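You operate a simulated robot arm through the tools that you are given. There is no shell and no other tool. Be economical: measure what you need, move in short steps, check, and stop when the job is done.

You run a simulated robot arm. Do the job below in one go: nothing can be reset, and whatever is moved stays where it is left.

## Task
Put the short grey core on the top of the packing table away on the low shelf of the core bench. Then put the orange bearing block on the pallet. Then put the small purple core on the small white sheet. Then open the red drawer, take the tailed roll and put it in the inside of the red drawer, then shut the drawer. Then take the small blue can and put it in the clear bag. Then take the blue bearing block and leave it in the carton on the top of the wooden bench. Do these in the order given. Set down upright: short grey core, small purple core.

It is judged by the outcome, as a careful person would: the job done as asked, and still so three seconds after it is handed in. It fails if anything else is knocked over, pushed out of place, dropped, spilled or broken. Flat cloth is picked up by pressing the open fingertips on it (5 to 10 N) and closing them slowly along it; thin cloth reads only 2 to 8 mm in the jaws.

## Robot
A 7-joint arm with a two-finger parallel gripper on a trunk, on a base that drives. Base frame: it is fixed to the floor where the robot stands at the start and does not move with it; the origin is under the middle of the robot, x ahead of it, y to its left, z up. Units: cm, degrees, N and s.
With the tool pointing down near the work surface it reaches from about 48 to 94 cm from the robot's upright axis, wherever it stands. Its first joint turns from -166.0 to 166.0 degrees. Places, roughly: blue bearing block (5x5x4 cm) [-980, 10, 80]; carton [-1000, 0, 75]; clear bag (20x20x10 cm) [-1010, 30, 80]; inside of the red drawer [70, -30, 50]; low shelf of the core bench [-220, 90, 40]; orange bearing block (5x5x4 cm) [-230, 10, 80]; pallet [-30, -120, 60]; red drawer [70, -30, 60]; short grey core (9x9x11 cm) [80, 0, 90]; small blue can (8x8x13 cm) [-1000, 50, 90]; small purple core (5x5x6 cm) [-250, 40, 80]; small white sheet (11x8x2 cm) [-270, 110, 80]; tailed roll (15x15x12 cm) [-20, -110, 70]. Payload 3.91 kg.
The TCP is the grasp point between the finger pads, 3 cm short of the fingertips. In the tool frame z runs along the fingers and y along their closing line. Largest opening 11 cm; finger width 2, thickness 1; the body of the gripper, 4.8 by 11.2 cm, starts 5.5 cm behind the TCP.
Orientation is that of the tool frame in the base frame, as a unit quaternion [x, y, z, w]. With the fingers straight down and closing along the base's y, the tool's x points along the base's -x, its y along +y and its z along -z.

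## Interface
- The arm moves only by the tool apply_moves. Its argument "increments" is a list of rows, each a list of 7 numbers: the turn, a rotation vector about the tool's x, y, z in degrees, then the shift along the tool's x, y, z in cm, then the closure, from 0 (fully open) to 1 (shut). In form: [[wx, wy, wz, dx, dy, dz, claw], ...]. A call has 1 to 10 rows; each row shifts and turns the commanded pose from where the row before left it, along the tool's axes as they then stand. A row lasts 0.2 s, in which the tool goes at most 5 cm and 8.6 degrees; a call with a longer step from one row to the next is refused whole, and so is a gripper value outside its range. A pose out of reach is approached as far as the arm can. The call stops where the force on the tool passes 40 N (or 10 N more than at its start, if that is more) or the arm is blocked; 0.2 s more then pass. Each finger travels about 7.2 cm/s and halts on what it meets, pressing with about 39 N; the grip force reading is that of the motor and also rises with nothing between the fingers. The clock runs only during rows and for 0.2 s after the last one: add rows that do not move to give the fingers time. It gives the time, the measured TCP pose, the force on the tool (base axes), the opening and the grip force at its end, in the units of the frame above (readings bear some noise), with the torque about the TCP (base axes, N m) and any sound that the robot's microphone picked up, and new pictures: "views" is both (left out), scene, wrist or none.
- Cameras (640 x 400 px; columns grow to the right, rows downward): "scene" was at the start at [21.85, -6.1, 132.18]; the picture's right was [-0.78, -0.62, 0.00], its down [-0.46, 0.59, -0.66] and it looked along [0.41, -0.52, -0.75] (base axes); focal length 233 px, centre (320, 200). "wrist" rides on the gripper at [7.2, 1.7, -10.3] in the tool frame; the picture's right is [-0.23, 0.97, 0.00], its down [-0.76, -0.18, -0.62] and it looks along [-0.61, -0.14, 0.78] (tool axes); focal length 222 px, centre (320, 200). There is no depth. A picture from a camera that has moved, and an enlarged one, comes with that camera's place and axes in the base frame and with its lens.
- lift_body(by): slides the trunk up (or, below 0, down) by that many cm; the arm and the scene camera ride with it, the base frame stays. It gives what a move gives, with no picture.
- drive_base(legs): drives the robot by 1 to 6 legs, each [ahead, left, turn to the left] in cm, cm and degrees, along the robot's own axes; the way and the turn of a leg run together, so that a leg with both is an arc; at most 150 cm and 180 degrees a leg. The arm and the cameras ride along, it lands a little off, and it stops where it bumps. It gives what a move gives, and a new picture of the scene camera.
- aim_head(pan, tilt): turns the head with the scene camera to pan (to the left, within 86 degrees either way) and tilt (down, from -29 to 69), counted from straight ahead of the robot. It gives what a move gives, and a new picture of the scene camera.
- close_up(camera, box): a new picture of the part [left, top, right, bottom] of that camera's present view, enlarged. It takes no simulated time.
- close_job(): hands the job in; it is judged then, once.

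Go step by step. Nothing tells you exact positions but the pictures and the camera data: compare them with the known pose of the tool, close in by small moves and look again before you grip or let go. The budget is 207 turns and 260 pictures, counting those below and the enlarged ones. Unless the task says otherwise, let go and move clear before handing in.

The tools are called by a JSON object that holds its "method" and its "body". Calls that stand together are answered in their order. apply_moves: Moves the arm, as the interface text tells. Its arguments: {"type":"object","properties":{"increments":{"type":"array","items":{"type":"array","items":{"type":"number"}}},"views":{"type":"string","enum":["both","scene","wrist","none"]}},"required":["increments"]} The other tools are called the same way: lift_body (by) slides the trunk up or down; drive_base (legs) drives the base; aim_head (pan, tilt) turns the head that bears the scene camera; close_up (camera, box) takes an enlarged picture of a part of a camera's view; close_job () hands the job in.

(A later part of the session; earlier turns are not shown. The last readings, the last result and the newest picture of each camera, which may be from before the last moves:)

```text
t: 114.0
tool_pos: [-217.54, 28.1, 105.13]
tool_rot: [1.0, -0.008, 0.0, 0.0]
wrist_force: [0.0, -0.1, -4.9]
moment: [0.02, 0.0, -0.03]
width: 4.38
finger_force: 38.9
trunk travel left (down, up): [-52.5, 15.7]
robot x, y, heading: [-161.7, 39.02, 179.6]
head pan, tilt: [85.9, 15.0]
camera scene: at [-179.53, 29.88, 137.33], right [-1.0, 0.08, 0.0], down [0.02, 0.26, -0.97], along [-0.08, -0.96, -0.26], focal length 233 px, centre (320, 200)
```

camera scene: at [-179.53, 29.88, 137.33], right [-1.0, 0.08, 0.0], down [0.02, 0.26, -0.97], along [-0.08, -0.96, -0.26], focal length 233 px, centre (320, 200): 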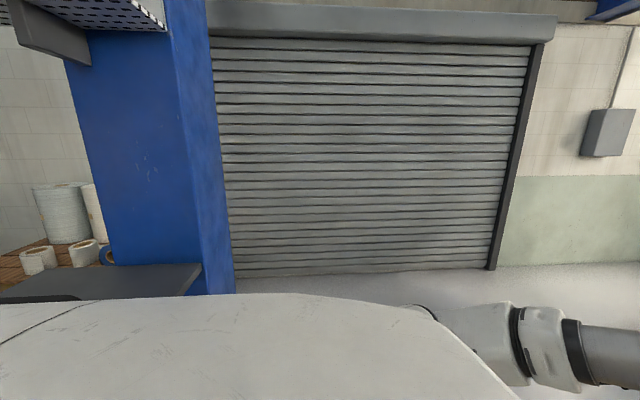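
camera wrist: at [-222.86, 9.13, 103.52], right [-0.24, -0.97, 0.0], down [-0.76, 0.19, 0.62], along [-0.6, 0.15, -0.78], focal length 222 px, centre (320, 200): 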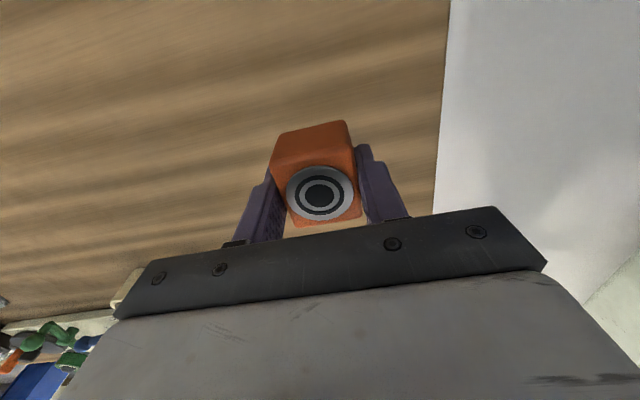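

{"method": "drive_base", "body": {"legs": [[0, -112, 0], [-90, 0, 0], [-66, 0, 0], [0, 0, 90.5], [120, 0, 0]]}}

{"method": "aim_head", "body": {"pan": 0, "tilt": 30}}

```text
t: 139.9
tool_pos: [8.54, -25.04, 105.16]
tool_rot: [0.705, 0.71, 0.0, 0.0]
wrist_force: [-0.3, 0.3, -3.4]
moment: [-0.05, -0.01, 0.0]
width: 4.38
finger_force: 39.0
trunk travel left (down, up): [-52.5, 15.7]
robot x, y, heading: [-3.35, 30.42, -89.3]
head pan, tilt: [85.9, 15.0]
camera scene: at [5.99, 12.98, 137.33], right [-0.05, -1.0, 0.0], down [-0.26, 0.01, -0.97], along [0.96, -0.05, -0.26], focal length 233 px, centre (320, 200)
```

scene: 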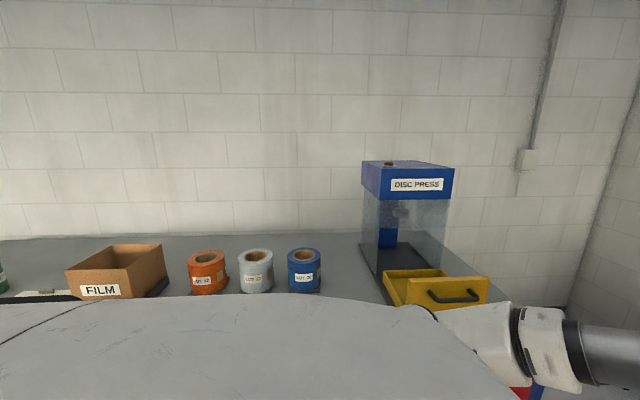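

```text
t: 141.5
tool_pos: [8.56, -25.05, 105.22]
tool_rot: [0.705, 0.709, 0.0, 0.0]
wrist_force: [-0.2, 0.6, -4.4]
moment: [0.02, 0.01, -0.02]
width: 4.4
finger_force: 38.8
trunk travel left (down, up): [-52.5, 15.7]
robot x, y, heading: [-3.48, 30.52, -89.0]
head pan, tilt: [0.0, 30.0]
camera scene: at [-3.18, 4.46, 134.91], right [-1.0, -0.02, 0.0], down [-0.01, 0.5, -0.87], along [0.01, -0.87, -0.5], focal length 233 px, centre (320, 200)
```

scene: 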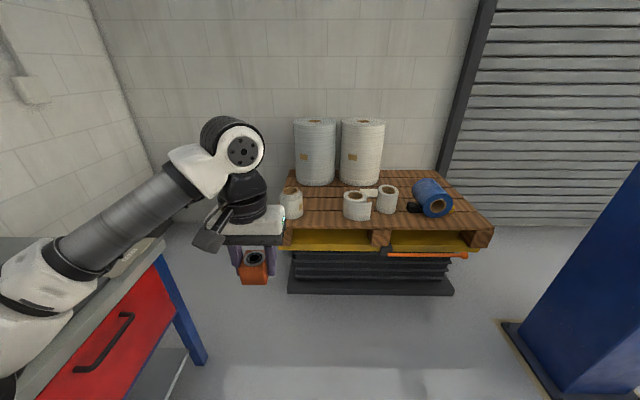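

{"method": "close_up", "body": {"camera": "scene", "box": [270, 110, 510, 260]}}

```text
2.67 times, centred on (390, 185) of scene
camera zoom: at [-3.18, 4.46, 134.91], right [-1.0, -0.02, 0.0], down [-0.01, 0.5, -0.87], along [0.01, -0.87, -0.5], focal length 621 px, centre (133, 240)
```

zoom: 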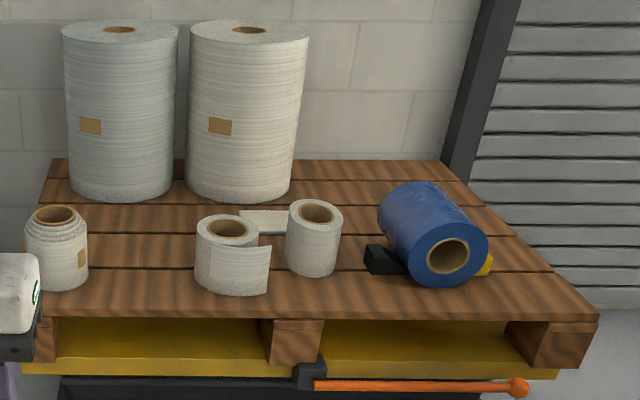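

{"method": "drive_base", "body": {"legs": [[50, 0, 0]]}}

{"method": "aim_head", "body": {"pan": 0, "tilt": 45}}

{"method": "close_up", "body": {"camera": "scene", "box": [230, 80, 550, 280]}}

```text
t: 144.4
tool_pos: [9.46, -75.06, 105.33]
tool_rot: [0.704, 0.71, 0.0, -0.001]
wrist_force: [0.6, -0.5, -3.9]
moment: [-0.02, 0.01, 0.01]
width: 4.38
finger_force: 38.9
trunk travel left (down, up): [-52.5, 15.7]
robot x, y, heading: [-2.51, -19.28, -88.9]
head pan, tilt: [0.0, 30.0]
camera scene: at [-2.34, -45.57, 134.9], right [-1.0, -0.02, 0.0], down [-0.01, 0.5, -0.87], along [0.01, -0.87, -0.5], focal length 233 px, centre (320, 200)
```

scene: 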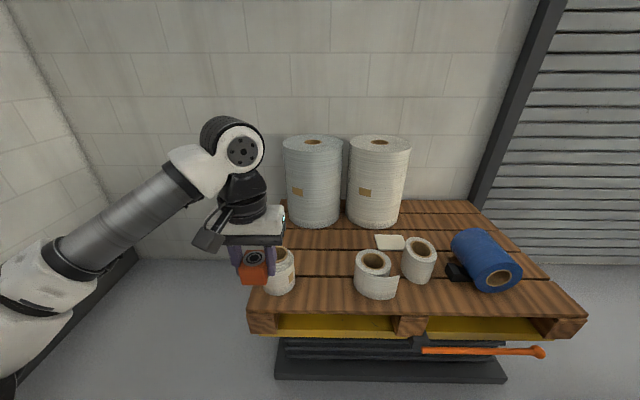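

```text
t: 145.2
tool_pos: [9.44, -75.0, 105.2]
tool_rot: [0.704, 0.71, 0.0, 0.0]
wrist_force: [-0.5, -0.2, -5.0]
moment: [-0.02, 0.0, 0.01]
width: 4.38
finger_force: 39.0
trunk travel left (down, up): [-52.5, 15.7]
robot x, y, heading: [-2.95, -19.73, -89.2]
head pan, tilt: [0.0, 45.0]
camera scene: at [-2.36, -44.63, 132.65], right [-1.0, -0.02, 0.0], down [-0.01, 0.71, -0.71], along [0.01, -0.71, -0.71], focal length 233 px, centre (320, 200)
```

scene: 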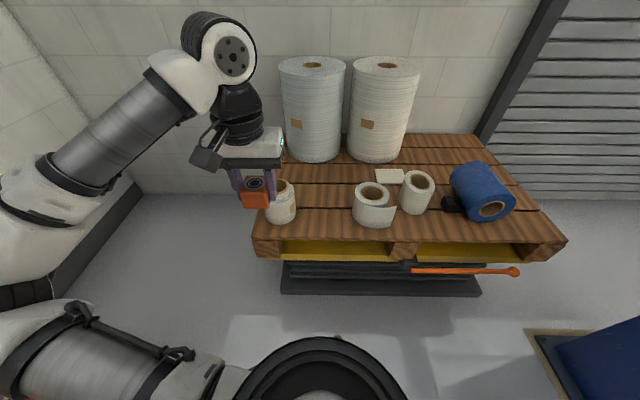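

```text
2.00 times, centred on (390, 180) of scene
camera zoom: at [-2.36, -44.63, 132.65], right [-1.0, -0.02, 0.0], down [-0.01, 0.71, -0.71], along [0.01, -0.71, -0.71], focal length 466 px, centre (180, 240)
```

zoom: 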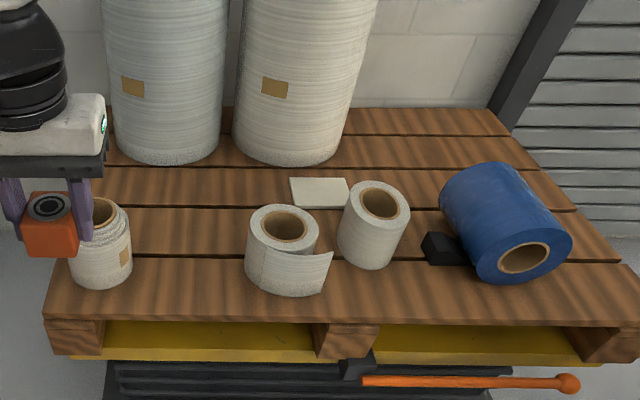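

{"method": "apply_moves", "body": {"increments": [[0, 0, 0, -4.1, -1.8, 0, 1], [0, 0, 0, -4.1, -1.8, 0, 1], [0, 0, 0, -4.1, -1.8, 0, 1], [0, 0, 0, -4.1, -1.8, 0, 1], [0, 0, 0, -4.1, -1.8, 0, 1], [0, 0, 0, -4.1, -1.8, 0, 1], [0, 0, 0, -4.1, -1.8, 0, 1]], "views": "none"}}

{"method": "lift_body", "body": {"by": -25}}

{"method": "apply_moves", "body": {"increments": [[0, 0, 0, 0, 0, 4, 1], [0, 0, 0, 0, 0, 4, 1]]}}

```text
t: 146.8
tool_pos: [-2.96, -104.0, 105.02]
tool_rot: [0.704, 0.711, 0.001, 0.0]
wrist_force: [0.4, 0.4, -3.1]
moment: [0.0, 0.0, 0.02]
width: 4.41
finger_force: 39.1
trunk travel left (down, up): [-52.5, 15.7]
robot x, y, heading: [-3.15, -19.74, -88.7]
head pan, tilt: [0.0, 45.0]
```

```text
t: 149.4
tool_pos: [-2.94, -103.83, 79.92]
tool_rot: [0.704, 0.71, 0.0, 0.0]
wrist_force: [-0.8, 0.1, -4.0]
moment: [0.01, 0.01, 0.01]
width: 4.38
finger_force: 38.8
trunk travel left (down, up): [-27.5, 40.7]
robot x, y, heading: [-2.49, -19.7, -89.3]
head pan, tilt: [0.0, 45.0]
```

```text
t: 150.0
tool_pos: [-3.02, -103.85, 71.9]
tool_rot: [0.704, 0.71, 0.0, 0.001]
wrist_force: [0.2, 1.0, -3.3]
moment: [-0.02, -0.01, 0.01]
width: 4.41
finger_force: 39.0
trunk travel left (down, up): [-27.5, 40.7]
robot x, y, heading: [-2.97, -19.39, -88.9]
head pan, tilt: [0.0, 45.0]
camera scene: at [-2.36, -44.63, 107.65], right [-1.0, -0.02, 0.0], down [-0.01, 0.71, -0.71], along [0.01, -0.71, -0.71], focal length 233 px, centre (320, 200)
camera wrist: at [-1.39, -96.58, 82.26], right [0.98, -0.22, 0.0], down [-0.17, -0.76, 0.62], along [-0.14, -0.61, -0.78], focal length 222 px, centre (320, 200)
```

scene: 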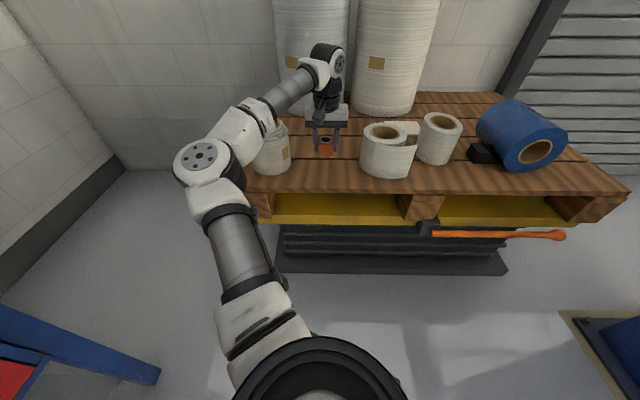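
wrist: 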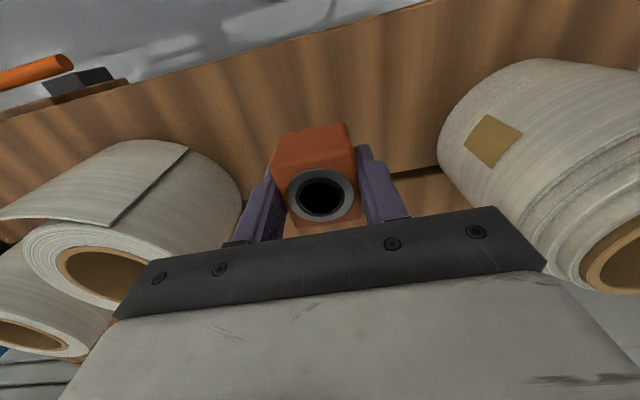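

{"method": "apply_moves", "body": {"increments": [[0, 0, 0, 0, 0, 3, 1], [0, 0, 0, 0, 0, 2.5, 1], [0, 0, 0, 0, 0, 1, 1]], "views": "wrist"}}

{"method": "apply_moves", "body": {"increments": [[0, 0, 0, 0, 0, 0.5, 1], [0, 0, 0, 0, 0, 0.5, 1]], "views": "none"}}

```text
t: 150.8
tool_pos: [-2.86, -103.98, 65.51]
tool_rot: [0.704, 0.71, 0.001, -0.001]
wrist_force: [0.5, -0.6, -3.6]
moment: [0.0, 0.0, 0.0]
width: 4.39
finger_force: 38.6
trunk travel left (down, up): [-27.5, 40.7]
robot x, y, heading: [-2.79, -19.89, -88.9]
head pan, tilt: [0.0, 45.0]
camera wrist: at [-1.2, -96.72, 75.86], right [0.98, -0.22, 0.0], down [-0.17, -0.76, 0.62], along [-0.14, -0.61, -0.78], focal length 222 px, centre (320, 200)
```

wrist: 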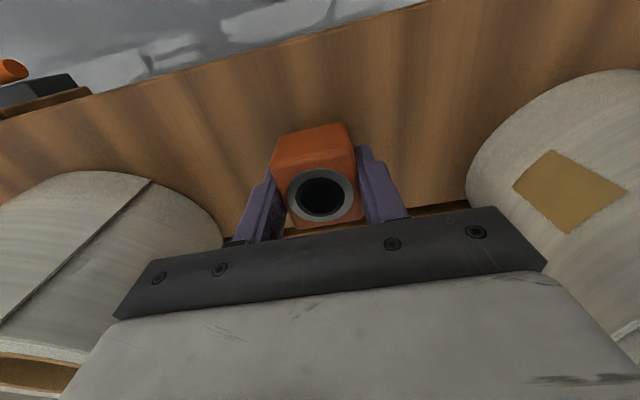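

```text
t: 151.4
tool_pos: [-2.84, -103.87, 64.37]
tool_rot: [0.704, 0.71, 0.001, 0.001]
wrist_force: [-0.2, 0.1, -4.4]
moment: [0.02, -0.03, 0.0]
width: 4.41
finger_force: 38.9
trunk travel left (down, up): [-27.5, 40.7]
robot x, y, heading: [-2.85, -19.11, -89.0]
head pan, tilt: [0.0, 45.0]
```

{"method": "apply_moves", "body": {"increments": [[0, 0, 0, 0, 0, 0.4, 1], [0, 0, 0, 0, 0, 0.3, 1]], "views": "none"}}

{"method": "apply_moves", "body": {"increments": [[0, 0, 0, 0, 0, 0.4, 1], [0, 0, 0, 0, 0, 0.2, 1]], "views": "none"}}

```text
t: 152.0
tool_pos: [-2.92, -103.85, 63.55]
tool_rot: [0.704, 0.71, 0.0, -0.001]
wrist_force: [0.1, -0.3, -3.8]
moment: [0.0, 0.0, 0.01]
width: 4.38
finger_force: 38.4
trunk travel left (down, up): [-27.5, 40.7]
robot x, y, heading: [-2.43, -19.34, -88.7]
head pan, tilt: [0.0, 45.0]
```

```text
t: 152.6
tool_pos: [-2.89, -104.03, 63.32]
tool_rot: [0.704, 0.71, -0.001, 0.001]
wrist_force: [0.9, 0.0, 3.9]
moment: [0.26, -0.21, -0.03]
width: 4.37
finger_force: 38.6
trunk travel left (down, up): [-27.5, 40.7]
robot x, y, heading: [-2.38, -19.48, -89.1]
head pan, tilt: [0.0, 45.0]
```

Contact with the pallet; I'll release with a part opening and rise.

{"method": "apply_moves", "body": {"increments": [[0, 0, 0, 0, 0, 0.1, 0.5], [0, 0, 0, 0, 0, 0, 0.4], [0, 0, 0, 0, 0, 0, 0.35], [0, 0, 0, 0, 0, 0, 0.35], [0, 0, 0, 0, 0, -1.5, 0.35], [0, 0, 0, 0, 0, -3, 0.35], [0, 0, 0, 0, 0, -4, 0.35], [0, 0, 0, 0, 0, -4, 0.35]]}}

```text
t: 154.4
tool_pos: [-2.99, -103.69, 75.76]
tool_rot: [0.705, 0.709, 0.0, 0.0]
wrist_force: [-0.2, 0.1, -0.6]
moment: [0.0, -0.05, 0.01]
width: 7.14
finger_force: 0.1
trunk travel left (down, up): [-27.5, 40.7]
robot x, y, heading: [-2.89, -19.63, -88.8]
head pan, tilt: [0.0, 45.0]
camera scene: at [-2.37, -44.6, 107.65], right [-1.0, -0.02, 0.0], down [-0.01, 0.71, -0.71], along [0.01, -0.71, -0.71], focal length 233 px, centre (320, 200)
camera wrist: at [-1.32, -96.49, 86.19], right [0.98, -0.22, 0.0], down [-0.17, -0.76, 0.62], along [-0.14, -0.61, -0.78], focal length 222 px, centre (320, 200)
```

scene: 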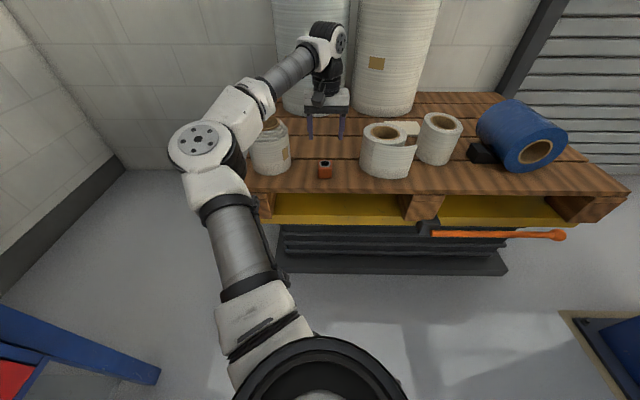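
wrist: 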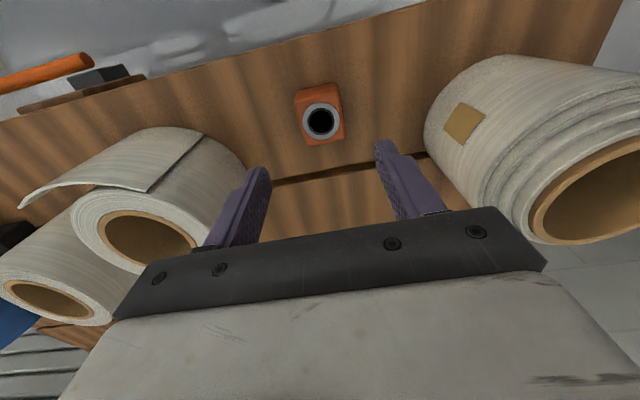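

{"method": "lift_body", "body": {"by": 25}}

{"method": "apply_moves", "body": {"increments": [[0, 0, 0, 4.1, 1.5, -1, 0], [0, 0, 0, 4.1, 1.5, -1, 0], [0, 0, 0, 4.1, 1.5, -1, 0], [0, 0, 0, 4.1, 1.5, -1, 0], [0, 0, 0, 4.1, 1.5, -0.5, 0], [0, 0, 0, 4.1, 1.5, 0, 0], [0, 0, 0, 4.1, 1, 0, 0]], "views": "none"}}

{"method": "drive_base", "body": {"legs": [[-100, 0, 0], [-70, 0, 0], [0, 0, -91], [150, 0, 0]]}}

```text
t: 156.9
tool_pos: [-2.96, -103.85, 100.69]
tool_rot: [0.704, 0.71, 0.0, 0.0]
wrist_force: [1.2, 0.2, 0.1]
moment: [0.0, -0.01, -0.01]
width: 7.12
finger_force: 0.0
trunk travel left (down, up): [-52.5, 15.7]
robot x, y, heading: [-2.93, -19.47, -89.0]
head pan, tilt: [0.0, 45.0]
```

```text
t: 158.6
tool_pos: [6.79, -74.81, 105.35]
tool_rot: [0.705, 0.71, 0.0, -0.001]
wrist_force: [-0.6, 0.3, 0.5]
moment: [-0.01, 0.01, -0.01]
width: 11.0
finger_force: 0.1
trunk travel left (down, up): [-52.5, 15.7]
robot x, y, heading: [-2.75, -19.37, -88.8]
head pan, tilt: [0.0, 45.0]
```

```text
t: 178.2
tool_pos: [-211.81, 136.9, 105.36]
tool_rot: [1.0, 0.006, 0.0, -0.001]
wrist_force: [0.0, -0.2, 0.2]
moment: [0.0, -0.01, 0.01]
width: 10.99
finger_force: 0.0
trunk travel left (down, up): [-52.5, 15.7]
robot x, y, heading: [-156.76, 146.89, -178.9]
head pan, tilt: [0.0, 45.0]
camera scene: at [-181.5, 146.28, 132.65], right [-0.02, 1.0, 0.0], down [0.71, 0.01, -0.71], along [-0.71, -0.01, -0.71], focal length 233 px, centre (320, 200)
```

scene: 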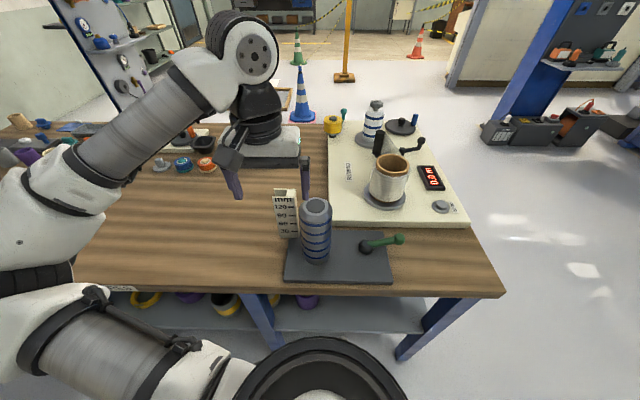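

{"method": "drive_base", "body": {"legs": [[0, 85, -1], [14, 0, 0]]}}

{"method": "aim_head", "body": {"pan": 10, "tilt": 42}}

{"method": "close_up", "body": {"camera": "scene", "box": [240, 80, 560, 280]}}

```text
t: 186.0
tool_pos: [-225.63, 53.71, 105.39]
tool_rot: [1.0, -0.007, 0.001, 0.0]
wrist_force: [-1.2, 0.1, -0.8]
moment: [-0.04, 0.03, -0.01]
width: 11.01
finger_force: 0.0
trunk travel left (down, up): [-52.5, 15.7]
robot x, y, heading: [-169.76, 62.26, 179.5]
head pan, tilt: [0.0, 45.0]
camera scene: at [-194.98, 62.31, 132.63], right [0.01, 1.0, 0.0], down [0.71, 0.0, -0.71], along [-0.71, 0.0, -0.71], focal length 233 px, centre (320, 200)
```

scene: 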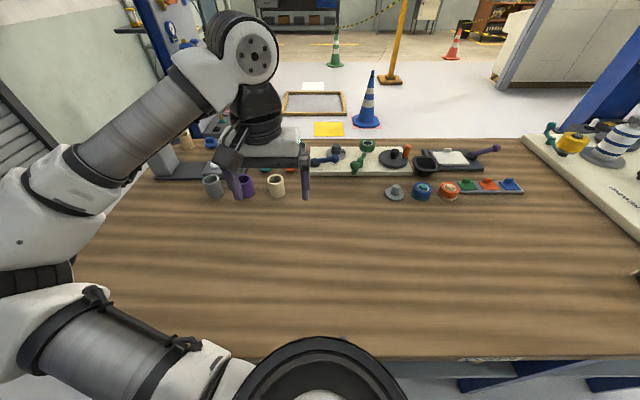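

```text
t: 186.8
tool_pos: [-225.45, 53.71, 105.29]
tool_rot: [1.0, -0.007, 0.001, -0.001]
wrist_force: [0.0, -0.1, 0.4]
moment: [-0.02, 0.0, -0.01]
width: 11.03
finger_force: 0.0
trunk travel left (down, up): [-52.5, 15.7]
robot x, y, heading: [-169.62, 62.1, 179.7]
head pan, tilt: [10.0, 42.0]
camera scene: at [-195.02, 60.87, 133.08], right [-0.17, 0.99, 0.0], down [0.66, 0.11, -0.74], along [-0.73, -0.12, -0.67], focal length 233 px, centre (320, 200)
```

scene: 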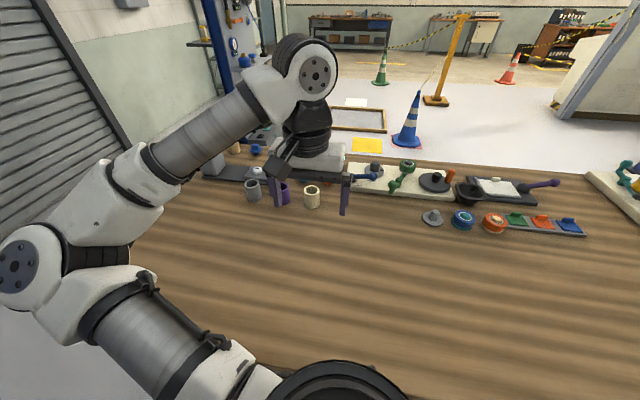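

```text
2.00 times, centred on (400, 180) of scene
camera zoom: at [-195.02, 60.87, 133.08], right [-0.17, 0.99, 0.0], down [0.66, 0.11, -0.74], along [-0.73, -0.12, -0.67], focal length 466 px, centre (160, 240)
```

zoom: 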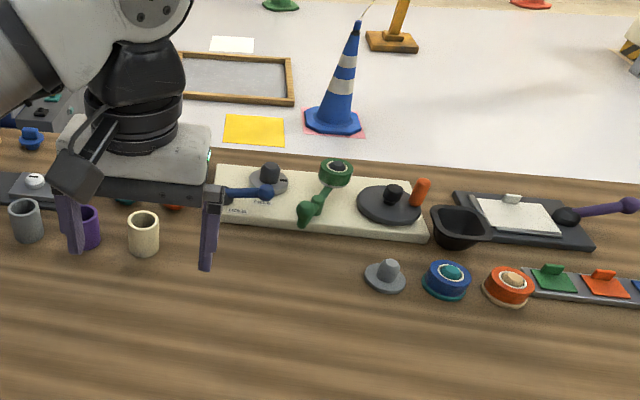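

{"method": "apply_moves", "body": {"increments": [[0, 0, 0, -3.76, 2.03, 0, 0.33], [0, 0, 0, -3.76, 2.03, 0, 0.33], [0, 0, 0, -3.76, 2.03, 0, 0.33], [0, 0, 0, -3.76, 2.03, 0, 0.33], [0, 0, 0, -3.76, 2.03, 0, 0.33], [0, 0, 0, -3.76, 2.03, 0, 0.33], [0, 0, 0, -3.3, 2.03, 0, 0.33], [0, 0, 0, 0, 0, 4, 0.33], [0, 0, 0, 0, 0, 4, 0.33]]}}

{"method": "close_up", "body": {"camera": "scene", "box": [190, 110, 350, 210]}}

```text
t: 188.8
tool_pos: [-251.45, 40.1, 97.08]
tool_rot: [1.0, -0.007, 0.001, 0.0]
wrist_force: [0.2, 0.4, 0.3]
moment: [-0.02, -0.02, -0.01]
width: 7.37
finger_force: 0.0
trunk travel left (down, up): [-52.5, 15.7]
robot x, y, heading: [-169.73, 62.72, 179.6]
head pan, tilt: [10.0, 42.0]
camera scene: at [-195.05, 60.85, 133.08], right [-0.17, 0.99, 0.0], down [0.66, 0.11, -0.74], along [-0.73, -0.12, -0.67], focal length 233 px, centre (320, 200)
camera wrist: at [-244.2, 38.29, 107.65], right [-0.24, -0.97, 0.0], down [-0.76, 0.19, 0.62], along [-0.6, 0.15, -0.78], focal length 222 px, centre (320, 200)
```

scene: 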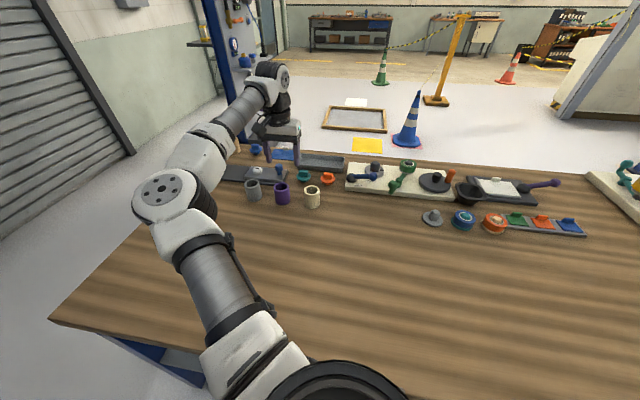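
wrist: 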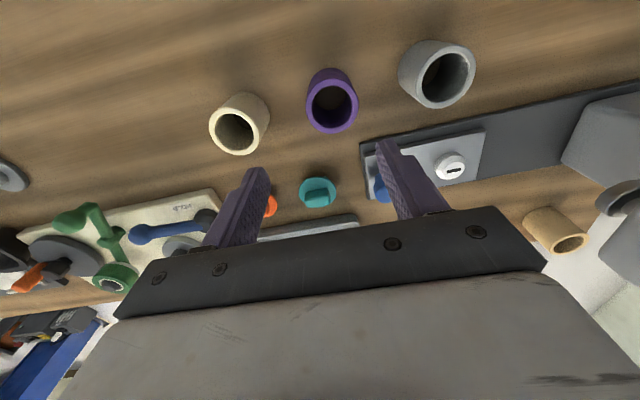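

```text
4.00 times, centred on (270, 160) of scene
camera zoom: at [-195.05, 60.85, 133.08], right [-0.17, 0.99, 0.0], down [0.66, 0.11, -0.74], along [-0.73, -0.12, -0.67], focal length 931 px, centre (520, 360)
```

zoom: 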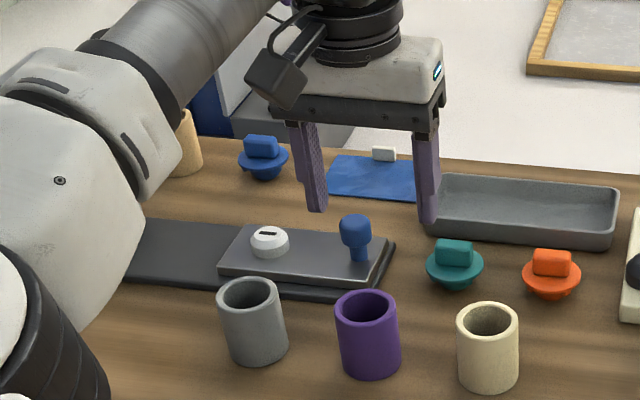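

{"method": "apply_moves", "body": {"increments": [[0, 0, 0, 0.8, 1.4, 3, 0.33], [0, 0, 0, 0, 0, 4, 0.33]], "views": "wrist"}}

```text
t: 189.4
tool_pos: [-250.73, 38.59, 90.4]
tool_rot: [1.0, -0.007, 0.0, 0.0]
wrist_force: [-0.6, -0.8, 0.3]
moment: [0.02, -0.02, 0.0]
width: 7.36
finger_force: 0.1
trunk travel left (down, up): [-52.5, 15.7]
robot x, y, heading: [-170.01, 62.35, 179.9]
head pan, tilt: [10.0, 42.0]
camera wrist: at [-243.53, 36.83, 100.7], right [-0.24, -0.97, 0.0], down [-0.76, 0.19, 0.62], along [-0.6, 0.15, -0.78], focal length 222 px, centre (320, 200)
```

wrist: 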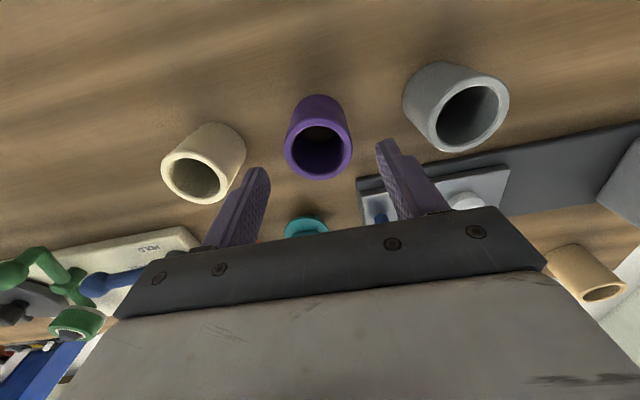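

{"method": "apply_moves", "body": {"increments": [[0, 0, 0, 0, 0, 3, 0.33], [0, 0, 0, 0, 0, 3, 0.33], [0, 0, 0, 0, 0, 1.2, 0.33], [0, 0, 0, 0, 0, 0, 0.5], [0, 0, 0, 0, 0, 0, 1], [0, 0, 0, 0, 0, 0, 1], [0, 0, 0, 0, 0, 0, 1]], "views": "wrist"}}

{"method": "apply_moves", "body": {"increments": [[0, 0, 0, 0, 0, -0.5, 1], [0, 0, 0, 0, 0, -0.7, 1], [0, 0, 0, 0, 0, -1, 1], [0, 0, 0, 0, 0, -1.5, 1], [0, 0, 0, 0, 0, -2, 1], [0, 0, 0, 0, 0, -2, 1], [0, 0, 0, 0, 0, -2, 1], [0, 0, 0, 0, 0, -2, 1], [0, 0, 0, 0, 0, -2, 1]], "views": "wrist"}}

```text
t: 191.0
tool_pos: [-250.84, 38.52, 83.04]
tool_rot: [1.0, -0.007, 0.0, 0.0]
wrist_force: [0.3, 0.9, 0.0]
moment: [0.01, 0.03, 0.0]
width: 4.91
finger_force: 38.9
trunk travel left (down, up): [-52.5, 15.7]
robot x, y, heading: [-169.58, 62.13, 179.3]
head pan, tilt: [10.0, 42.0]
camera wrist: at [-243.5, 36.8, 93.59], right [-0.24, -0.97, 0.0], down [-0.76, 0.19, 0.62], along [-0.6, 0.15, -0.78], focal length 222 px, centre (320, 200)
```

wrist: 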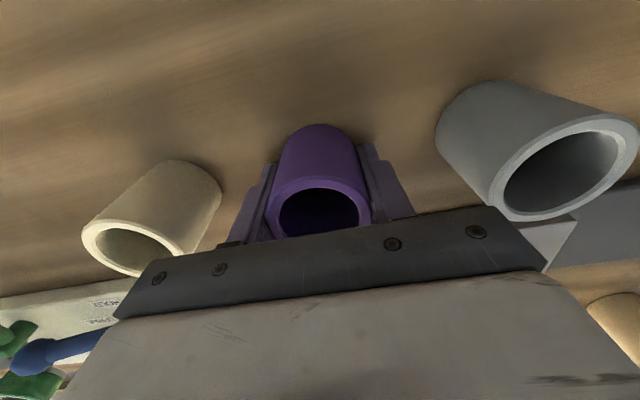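

```text
t: 193.0
tool_pos: [-250.75, 38.53, 96.85]
tool_rot: [1.0, -0.007, 0.0, 0.0]
wrist_force: [0.0, -0.1, -1.0]
moment: [0.0, 0.01, -0.03]
width: 4.89
finger_force: 39.0
trunk travel left (down, up): [-52.5, 15.7]
robot x, y, heading: [-169.9, 62.1, 179.8]
head pan, tilt: [10.0, 42.0]
camera wrist: at [-243.56, 36.66, 107.2], right [-0.24, -0.97, 0.0], down [-0.76, 0.19, 0.62], along [-0.6, 0.15, -0.78], focal length 222 px, centre (320, 200)
```

wrist: 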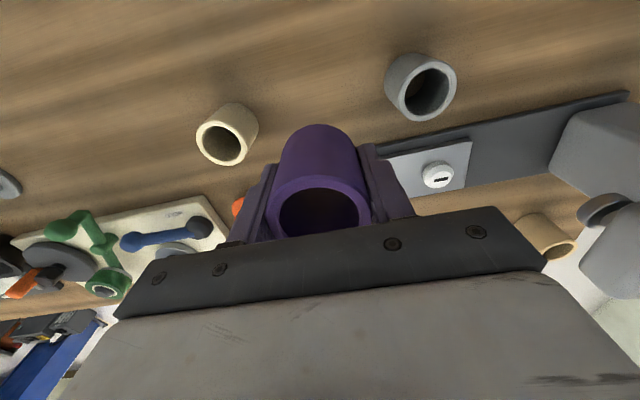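

{"method": "apply_moves", "body": {"increments": [[0, 0, 0, 1, -1, -3, 1], [0, 0, 0, 2, -2, -3, 1], [0, 0, 0, 2, -2, -3, 1], [0, 0, 0, 2, -3, 0, 1], [0, 0, 0, 2, -3, 0, 1], [0, 0, 0, 2, -3, 0, 1]], "views": "none"}}

{"method": "drive_base", "body": {"legs": [[0, -47, 0], [5, 0, 0]]}}

{"method": "aim_head", "body": {"pan": 0, "tilt": 42}}

```text
t: 194.4
tool_pos: [-239.49, 52.32, 106.04]
tool_rot: [1.0, -0.006, 0.0, 0.001]
wrist_force: [0.3, 0.2, -0.7]
moment: [0.0, 0.03, 0.0]
width: 4.93
finger_force: 38.9
trunk travel left (down, up): [-52.5, 15.7]
robot x, y, heading: [-169.6, 62.48, 179.5]
head pan, tilt: [10.0, 42.0]
```

```text
t: 199.2
tool_pos: [-242.63, 99.1, 105.76]
tool_rot: [1.0, -0.005, 0.0, 0.0]
wrist_force: [-0.5, 0.0, -0.5]
moment: [0.01, 0.01, -0.01]
width: 4.9
finger_force: 39.1
trunk travel left (down, up): [-52.5, 15.7]
robot x, y, heading: [-173.33, 109.45, -179.8]
head pan, tilt: [10.0, 42.0]
stopped in leg 2: the robot was blocked; the commanded pose is now the measured one
camera scene: at [-198.3, 107.95, 133.08], right [-0.18, 0.98, 0.0], down [0.66, 0.12, -0.74], along [-0.73, -0.13, -0.67], focal length 233 px, centre (320, 200)
```

scene: 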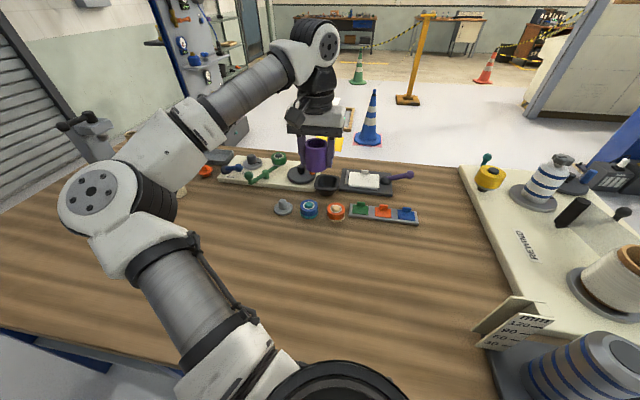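

```text
t: 199.9
tool_pos: [-242.51, 99.07, 105.74]
tool_rot: [1.0, -0.002, 0.001, -0.001]
wrist_force: [-0.2, -0.3, -0.6]
moment: [-0.01, 0.03, 0.0]
width: 4.93
finger_force: 38.9
trunk travel left (down, up): [-52.5, 15.7]
robot x, y, heading: [-172.9, 109.58, -179.9]
head pan, tilt: [0.0, 42.0]
camera scene: at [-198.4, 109.39, 133.08], right [0.0, 1.0, 0.0], down [0.67, 0.0, -0.74], along [-0.74, 0.0, -0.67], focal length 233 px, centre (320, 200)
```

scene: 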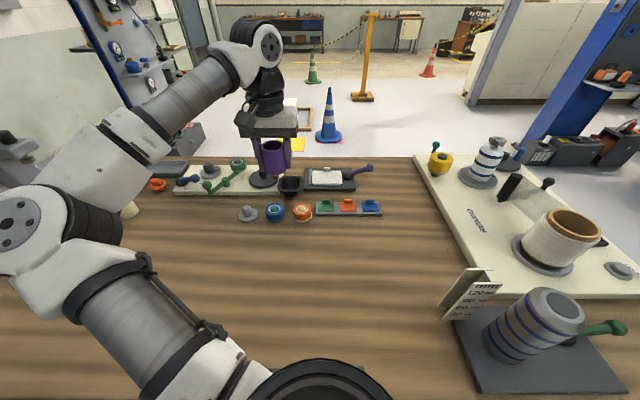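

{"method": "close_up", "body": {"camera": "scene", "box": [240, 130, 400, 230]}}

```text
4.00 times, centred on (320, 180) of scene
camera zoom: at [-198.4, 109.39, 133.08], right [0.0, 1.0, 0.0], down [0.67, 0.0, -0.74], along [-0.74, 0.0, -0.67], focal length 931 px, centre (320, 280)
```

zoom: 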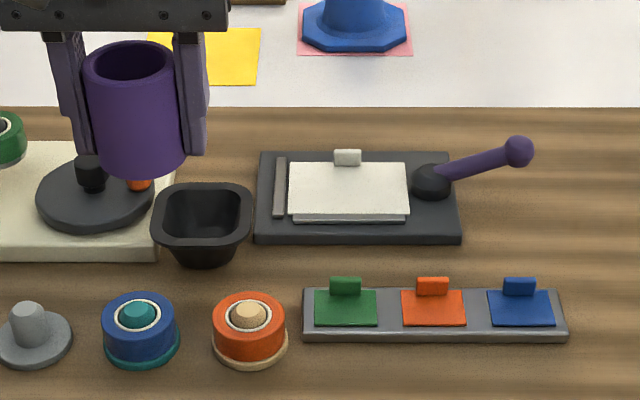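

{"method": "apply_moves", "body": {"increments": [[0, 0, 0, -3.57, -1.84, 0, 1], [0, 0, 0, -3.57, -1.84, 0, 1], [0, 0, 0, -3.57, -1.84, 0, 1], [0, 0, 0, -3.57, -1.84, 0, 1], [0, 0, 0, -3.57, -1.84, 0, 1], [0, 0, 0, -3.57, -1.84, 0, 1], [0, 0, 0, -3.57, -1.84, 0, 1], [0, 0, 0, 0, 0, 3, 1], [0, 0, 0, 0, 0, 3, 1], [0, 0, 0, 0, 0, 3, 1]]}}

{"method": "close_up", "body": {"camera": "scene", "box": [240, 130, 400, 230]}}

```text
t: 202.1
tool_pos: [-264.42, 111.01, 96.75]
tool_rot: [1.0, -0.004, 0.001, -0.001]
wrist_force: [0.6, -0.6, -1.1]
moment: [0.0, -0.01, 0.02]
width: 4.93
finger_force: 39.0
out of reach, approached as far as the arm can: row 7
trunk travel left (down, up): [-52.5, 15.7]
robot x, y, heading: [-173.2, 109.35, -179.7]
head pan, tilt: [0.0, 42.0]
camera scene: at [-198.41, 109.39, 133.08], right [0.0, 1.0, 0.0], down [0.67, 0.0, -0.74], along [-0.74, 0.0, -0.67], focal length 233 px, centre (320, 200)
camera wrist: at [-257.2, 109.29, 107.24], right [-0.23, -0.97, 0.0], down [-0.76, 0.18, 0.62], along [-0.6, 0.15, -0.78], focal length 222 px, centre (320, 200)
```

scene: 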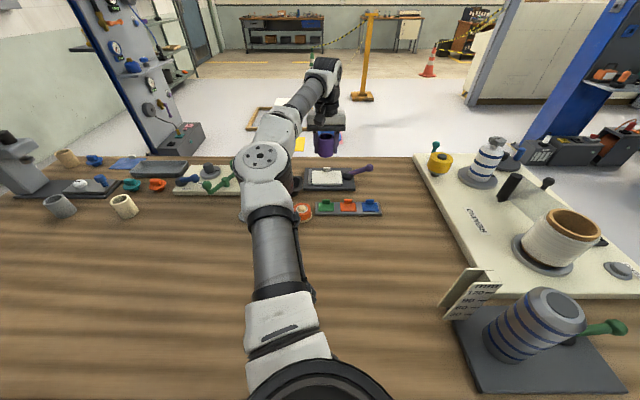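
wrist: 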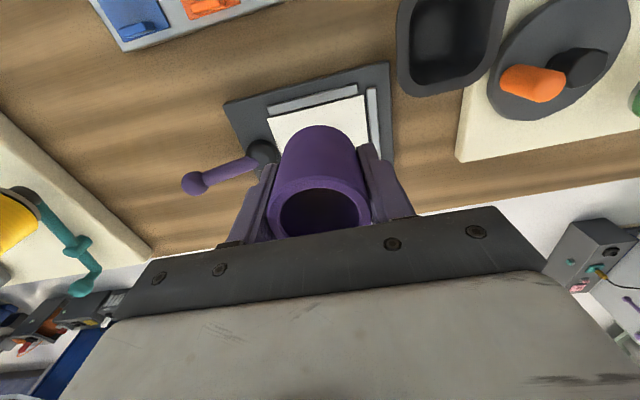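

```text
4.00 times, centred on (320, 180) of scene
camera zoom: at [-198.41, 109.39, 133.08], right [0.0, 1.0, 0.0], down [0.67, 0.0, -0.74], along [-0.74, 0.0, -0.67], focal length 931 px, centre (320, 280)
```

zoom: 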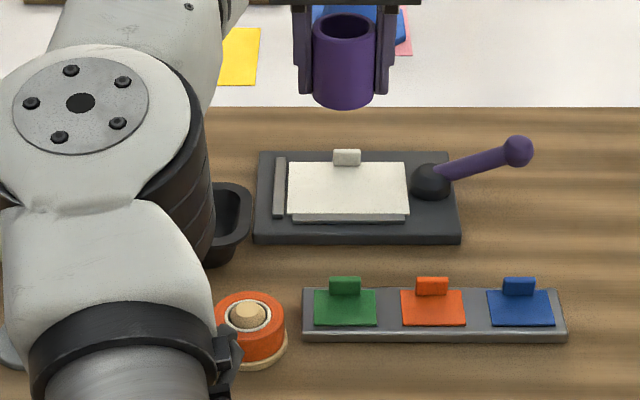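

{"method": "apply_moves", "body": {"increments": [[0, 0, 0, 0, -0.7, 3, 1], [0, 0, 0, -1, 0, 2, 1], [0, 0, 0, -1, 0, 1, 1], [0, 0, 0, -1, 0, 0, 1], [0, 0, 0, -0.6, 0, 0, 1]]}}

```text
t: 203.3
tool_pos: [-268.04, 111.66, 90.66]
tool_rot: [1.0, -0.004, 0.001, 0.0]
wrist_force: [-0.2, -0.1, -0.8]
moment: [0.01, 0.04, 0.03]
width: 4.89
finger_force: 38.9
trunk travel left (down, up): [-52.5, 15.7]
robot x, y, heading: [-172.71, 109.17, -179.8]
head pan, tilt: [0.0, 42.0]
camera scene: at [-198.39, 109.4, 133.08], right [0.0, 1.0, 0.0], down [0.67, 0.0, -0.74], along [-0.74, 0.0, -0.67], focal length 233 px, centre (320, 200)
camera wrist: at [-260.81, 110.0, 101.18], right [-0.23, -0.97, 0.0], down [-0.76, 0.18, 0.62], along [-0.6, 0.15, -0.78], focal length 222 px, centre (320, 200)
```

scene: 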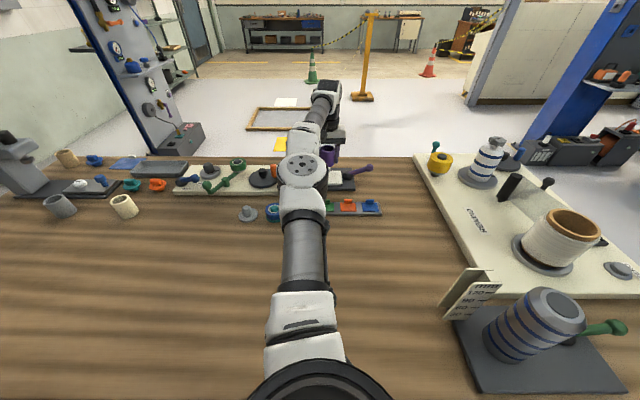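
wrist: 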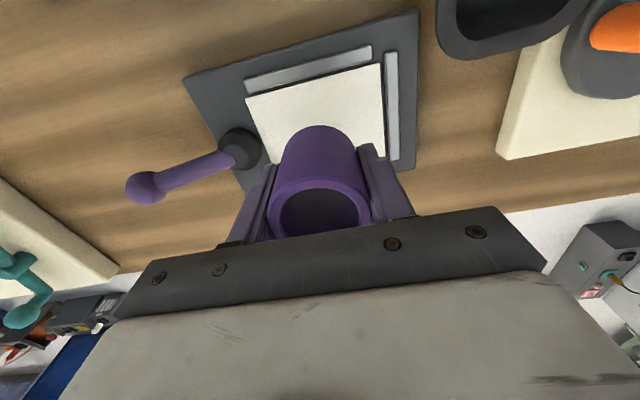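

{"method": "apply_moves", "body": {"increments": [[0, 0, 0, 0, 0, 2.5, 1], [0, 0, 0, 0, 0, 2, 1], [0, 0, 0, 0, 0, 0.5, 1]], "views": "wrist"}}

{"method": "apply_moves", "body": {"increments": [[0, 0, 0, 0, 0, 0.4, 1], [0, 0, 0, 0, 0, 0.2, 1]], "views": "none"}}

```text
t: 204.1
tool_pos: [-268.19, 111.67, 85.71]
tool_rot: [1.0, -0.002, 0.001, 0.0]
wrist_force: [1.0, 0.6, -1.1]
moment: [0.0, 0.01, 0.0]
width: 4.93
finger_force: 39.7
trunk travel left (down, up): [-52.5, 15.7]
robot x, y, heading: [-172.74, 109.56, -180.0]
head pan, tilt: [0.0, 42.0]
camera wrist: at [-260.87, 109.94, 96.12], right [-0.23, -0.97, 0.0], down [-0.76, 0.18, 0.62], along [-0.61, 0.15, -0.78], focal length 222 px, centre (320, 200)
```

wrist: 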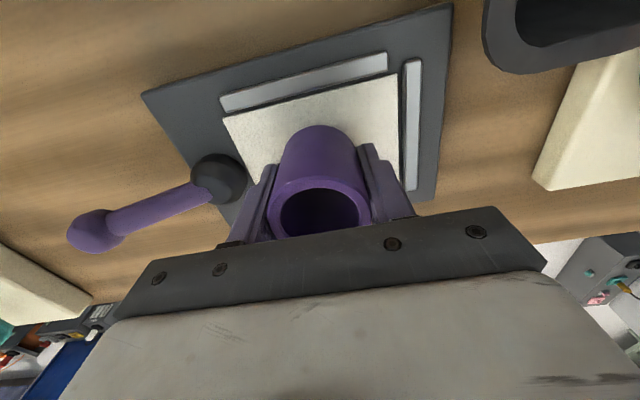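

```text
t: 204.7
tool_pos: [-267.95, 111.7, 85.18]
tool_rot: [1.0, -0.002, 0.001, 0.0]
wrist_force: [-0.1, 0.3, -0.5]
moment: [0.0, -0.02, -0.01]
width: 4.93
finger_force: 38.9
trunk travel left (down, up): [-52.5, 15.7]
robot x, y, heading: [-173.02, 109.28, -179.7]
head pan, tilt: [0.0, 42.0]
```

{"method": "apply_moves", "body": {"increments": [[0, 0, 0, 0, 0, 0.3, 1], [0, 0, 0, 0, 0, 0.2, 1]], "views": "none"}}

{"method": "apply_moves", "body": {"increments": [[0, 0, 0, 0, 0, 0.3, 1], [0, 0, 0, 0, 0, 0.1, 1]], "views": "wrist"}}

```text
t: 205.3
tool_pos: [-267.9, 111.66, 84.88]
tool_rot: [1.0, -0.003, 0.0, 0.0]
wrist_force: [-3.3, 1.0, 14.3]
moment: [0.0, -0.06, 0.0]
width: 4.91
finger_force: 39.2
trunk travel left (down, up): [-52.5, 15.7]
robot x, y, heading: [-172.72, 109.67, -179.9]
head pan, tilt: [0.0, 42.0]
```

```text
t: 205.9
tool_pos: [-267.93, 111.71, 84.59]
tool_rot: [1.0, -0.003, -0.002, -0.001]
wrist_force: [-6.2, 2.2, 28.6]
moment: [-0.26, -0.1, -0.11]
width: 4.89
finger_force: 38.8
trunk travel left (down, up): [-52.5, 15.7]
robot x, y, heading: [-173.23, 109.6, -179.9]
head pan, tilt: [0.0, 42.0]
camera wrist: at [-260.65, 109.98, 95.12], right [-0.23, -0.97, 0.0], down [-0.76, 0.18, 0.63], along [-0.61, 0.15, -0.78], focal length 222 px, centre (320, 200)
```

wrist: 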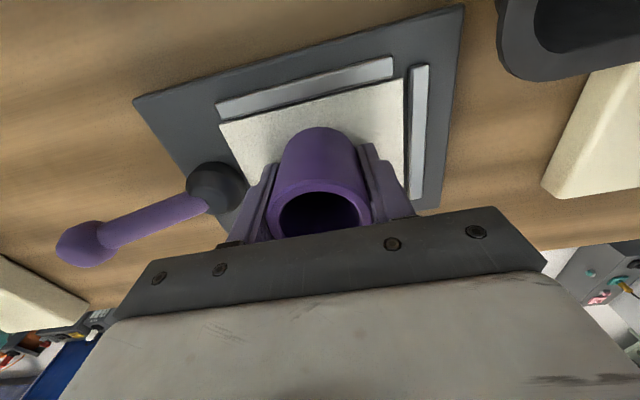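

{"method": "apply_moves", "body": {"increments": [[0, 0, 0, 0, 0, -0.5, 1], [0, 0, 0, 0, 0, 0, 0.5], [0, 0, 0, 0, 0, 0, 0.45], [0, 0, 0, 0, 0, 0, 0.45], [0, 0, 0, 0, 0, -1, 0.45], [0, 0, 0, 0, 0, -3, 0.45], [0, 0, 0, 0, 0, -4, 0.45], [0, 0, 0, 0, 0, -3, 0.45]]}}

{"method": "close_up", "body": {"camera": "scene", "box": [240, 130, 400, 230]}}

```text
t: 207.7
tool_pos: [-267.96, 111.6, 94.54]
tool_rot: [1.0, -0.002, 0.001, -0.001]
wrist_force: [0.1, -0.6, 0.1]
moment: [-0.01, -0.01, 0.01]
width: 6.05
finger_force: 0.0
out of reach, approached as far as the arm can: row 8
trunk travel left (down, up): [-52.5, 15.7]
robot x, y, heading: [-173.02, 109.27, -179.9]
head pan, tilt: [0.0, 42.0]
camera scene: at [-198.42, 109.37, 133.07], right [0.0, 1.0, 0.0], down [0.67, 0.0, -0.74], along [-0.74, 0.0, -0.67], focal length 233 px, centre (320, 200)
camera wrist: at [-260.73, 109.89, 105.01], right [-0.23, -0.97, 0.0], down [-0.76, 0.18, 0.62], along [-0.6, 0.15, -0.78], focal length 222 px, centre (320, 200)
```

scene: 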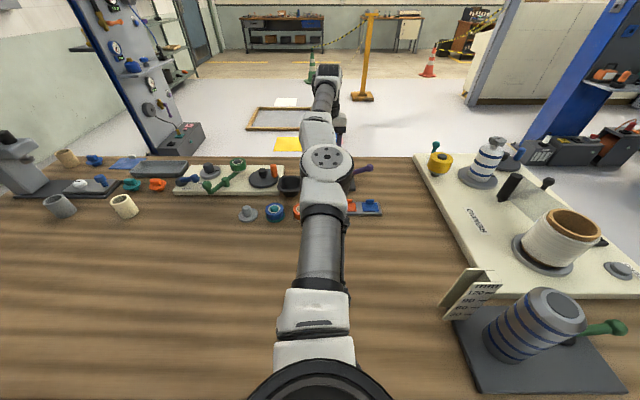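
wrist: 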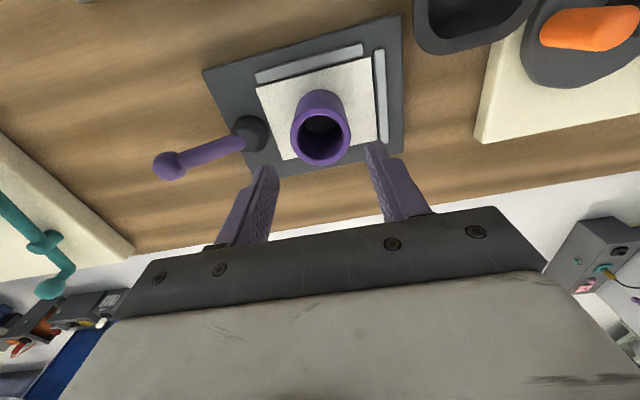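

```text
4.00 times, centred on (320, 180) of scene
camera zoom: at [-198.42, 109.37, 133.07], right [0.0, 1.0, 0.0], down [0.67, 0.0, -0.74], along [-0.74, 0.0, -0.67], focal length 931 px, centre (320, 280)
```

zoom: 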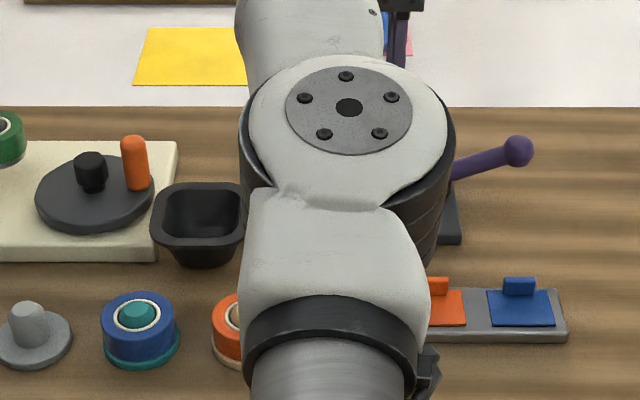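

{"method": "apply_moves", "body": {"increments": [[0, 0, 0, 2, 0, -1, 0.45], [0, 0, 0, 4, 1, -1.5, 0.45], [0, 0, 0, 4, 1, -1.5, 0.45], [0, 0, 0, 4, 1, -1.5, 0.45], [0, 0, 0, 4, 1, -1.5, 0.45], [0, 0, 0, 4, 1, -1.5, 0.45], [0, 0, 0, 4, 1, -1.5, 0.45], [0, 0, 0, 4, 1, -1, 0.45], [0, 0, 0, 4, 1, 0, 0.45], [0, 0, 0, 4, 1, 0, 0.45]], "views": "none"}}

{"method": "close_up", "body": {"camera": "scene", "box": [240, 130, 400, 230]}}

{"method": "drive_base", "body": {"legs": [[-10, 0, 0], [0, -42, 0], [-80, 0, 0], [-65, 0, 0], [0, 0, 90]]}}

```text
t: 209.9
tool_pos: [-230.14, 102.38, 105.84]
tool_rot: [1.0, -0.002, 0.0, -0.001]
wrist_force: [0.3, 0.2, -0.9]
moment: [0.0, -0.02, 0.03]
width: 6.04
finger_force: 0.0
trunk travel left (down, up): [-52.5, 15.7]
robot x, y, heading: [-173.02, 109.26, -179.9]
head pan, tilt: [0.0, 42.0]
```

```text
4.00 times, centred on (320, 180) of scene
camera zoom: at [-198.34, 109.38, 133.1], right [0.0, 1.0, 0.0], down [0.67, 0.0, -0.74], along [-0.74, 0.0, -0.67], focal length 931 px, centre (320, 280)
```

zoom: 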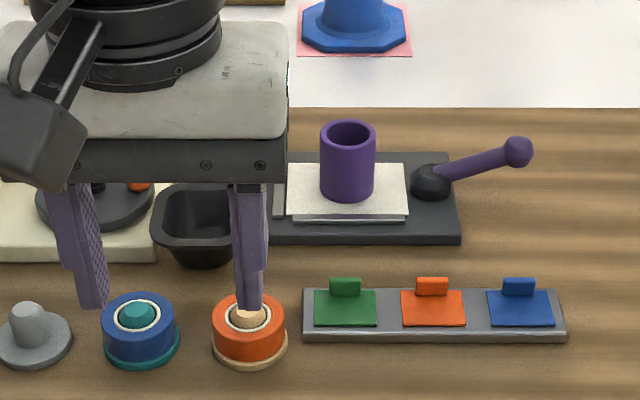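

```text
t: 225.5
tool_pos: [-10.43, 96.48, 105.79]
tool_rot: [0.697, 0.717, 0.0, -0.001]
wrist_force: [0.3, -0.2, -0.3]
moment: [-0.03, -0.04, 0.0]
width: 6.06
finger_force: 0.1
trunk travel left (down, up): [-52.5, 15.7]
robot x, y, heading: [-19.05, 153.48, -87.9]
head pan, tilt: [0.0, 42.0]
camera scene: at [-18.4, 128.08, 133.09], right [-1.0, -0.03, 0.0], down [-0.02, 0.67, -0.74], along [0.03, -0.74, -0.67], focal length 233 px, centre (320, 200)
```

scene: 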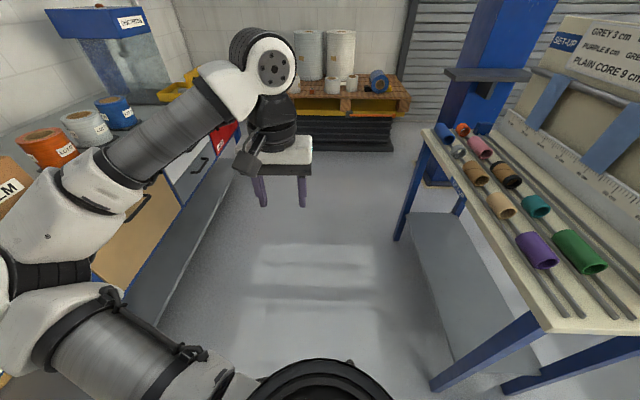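

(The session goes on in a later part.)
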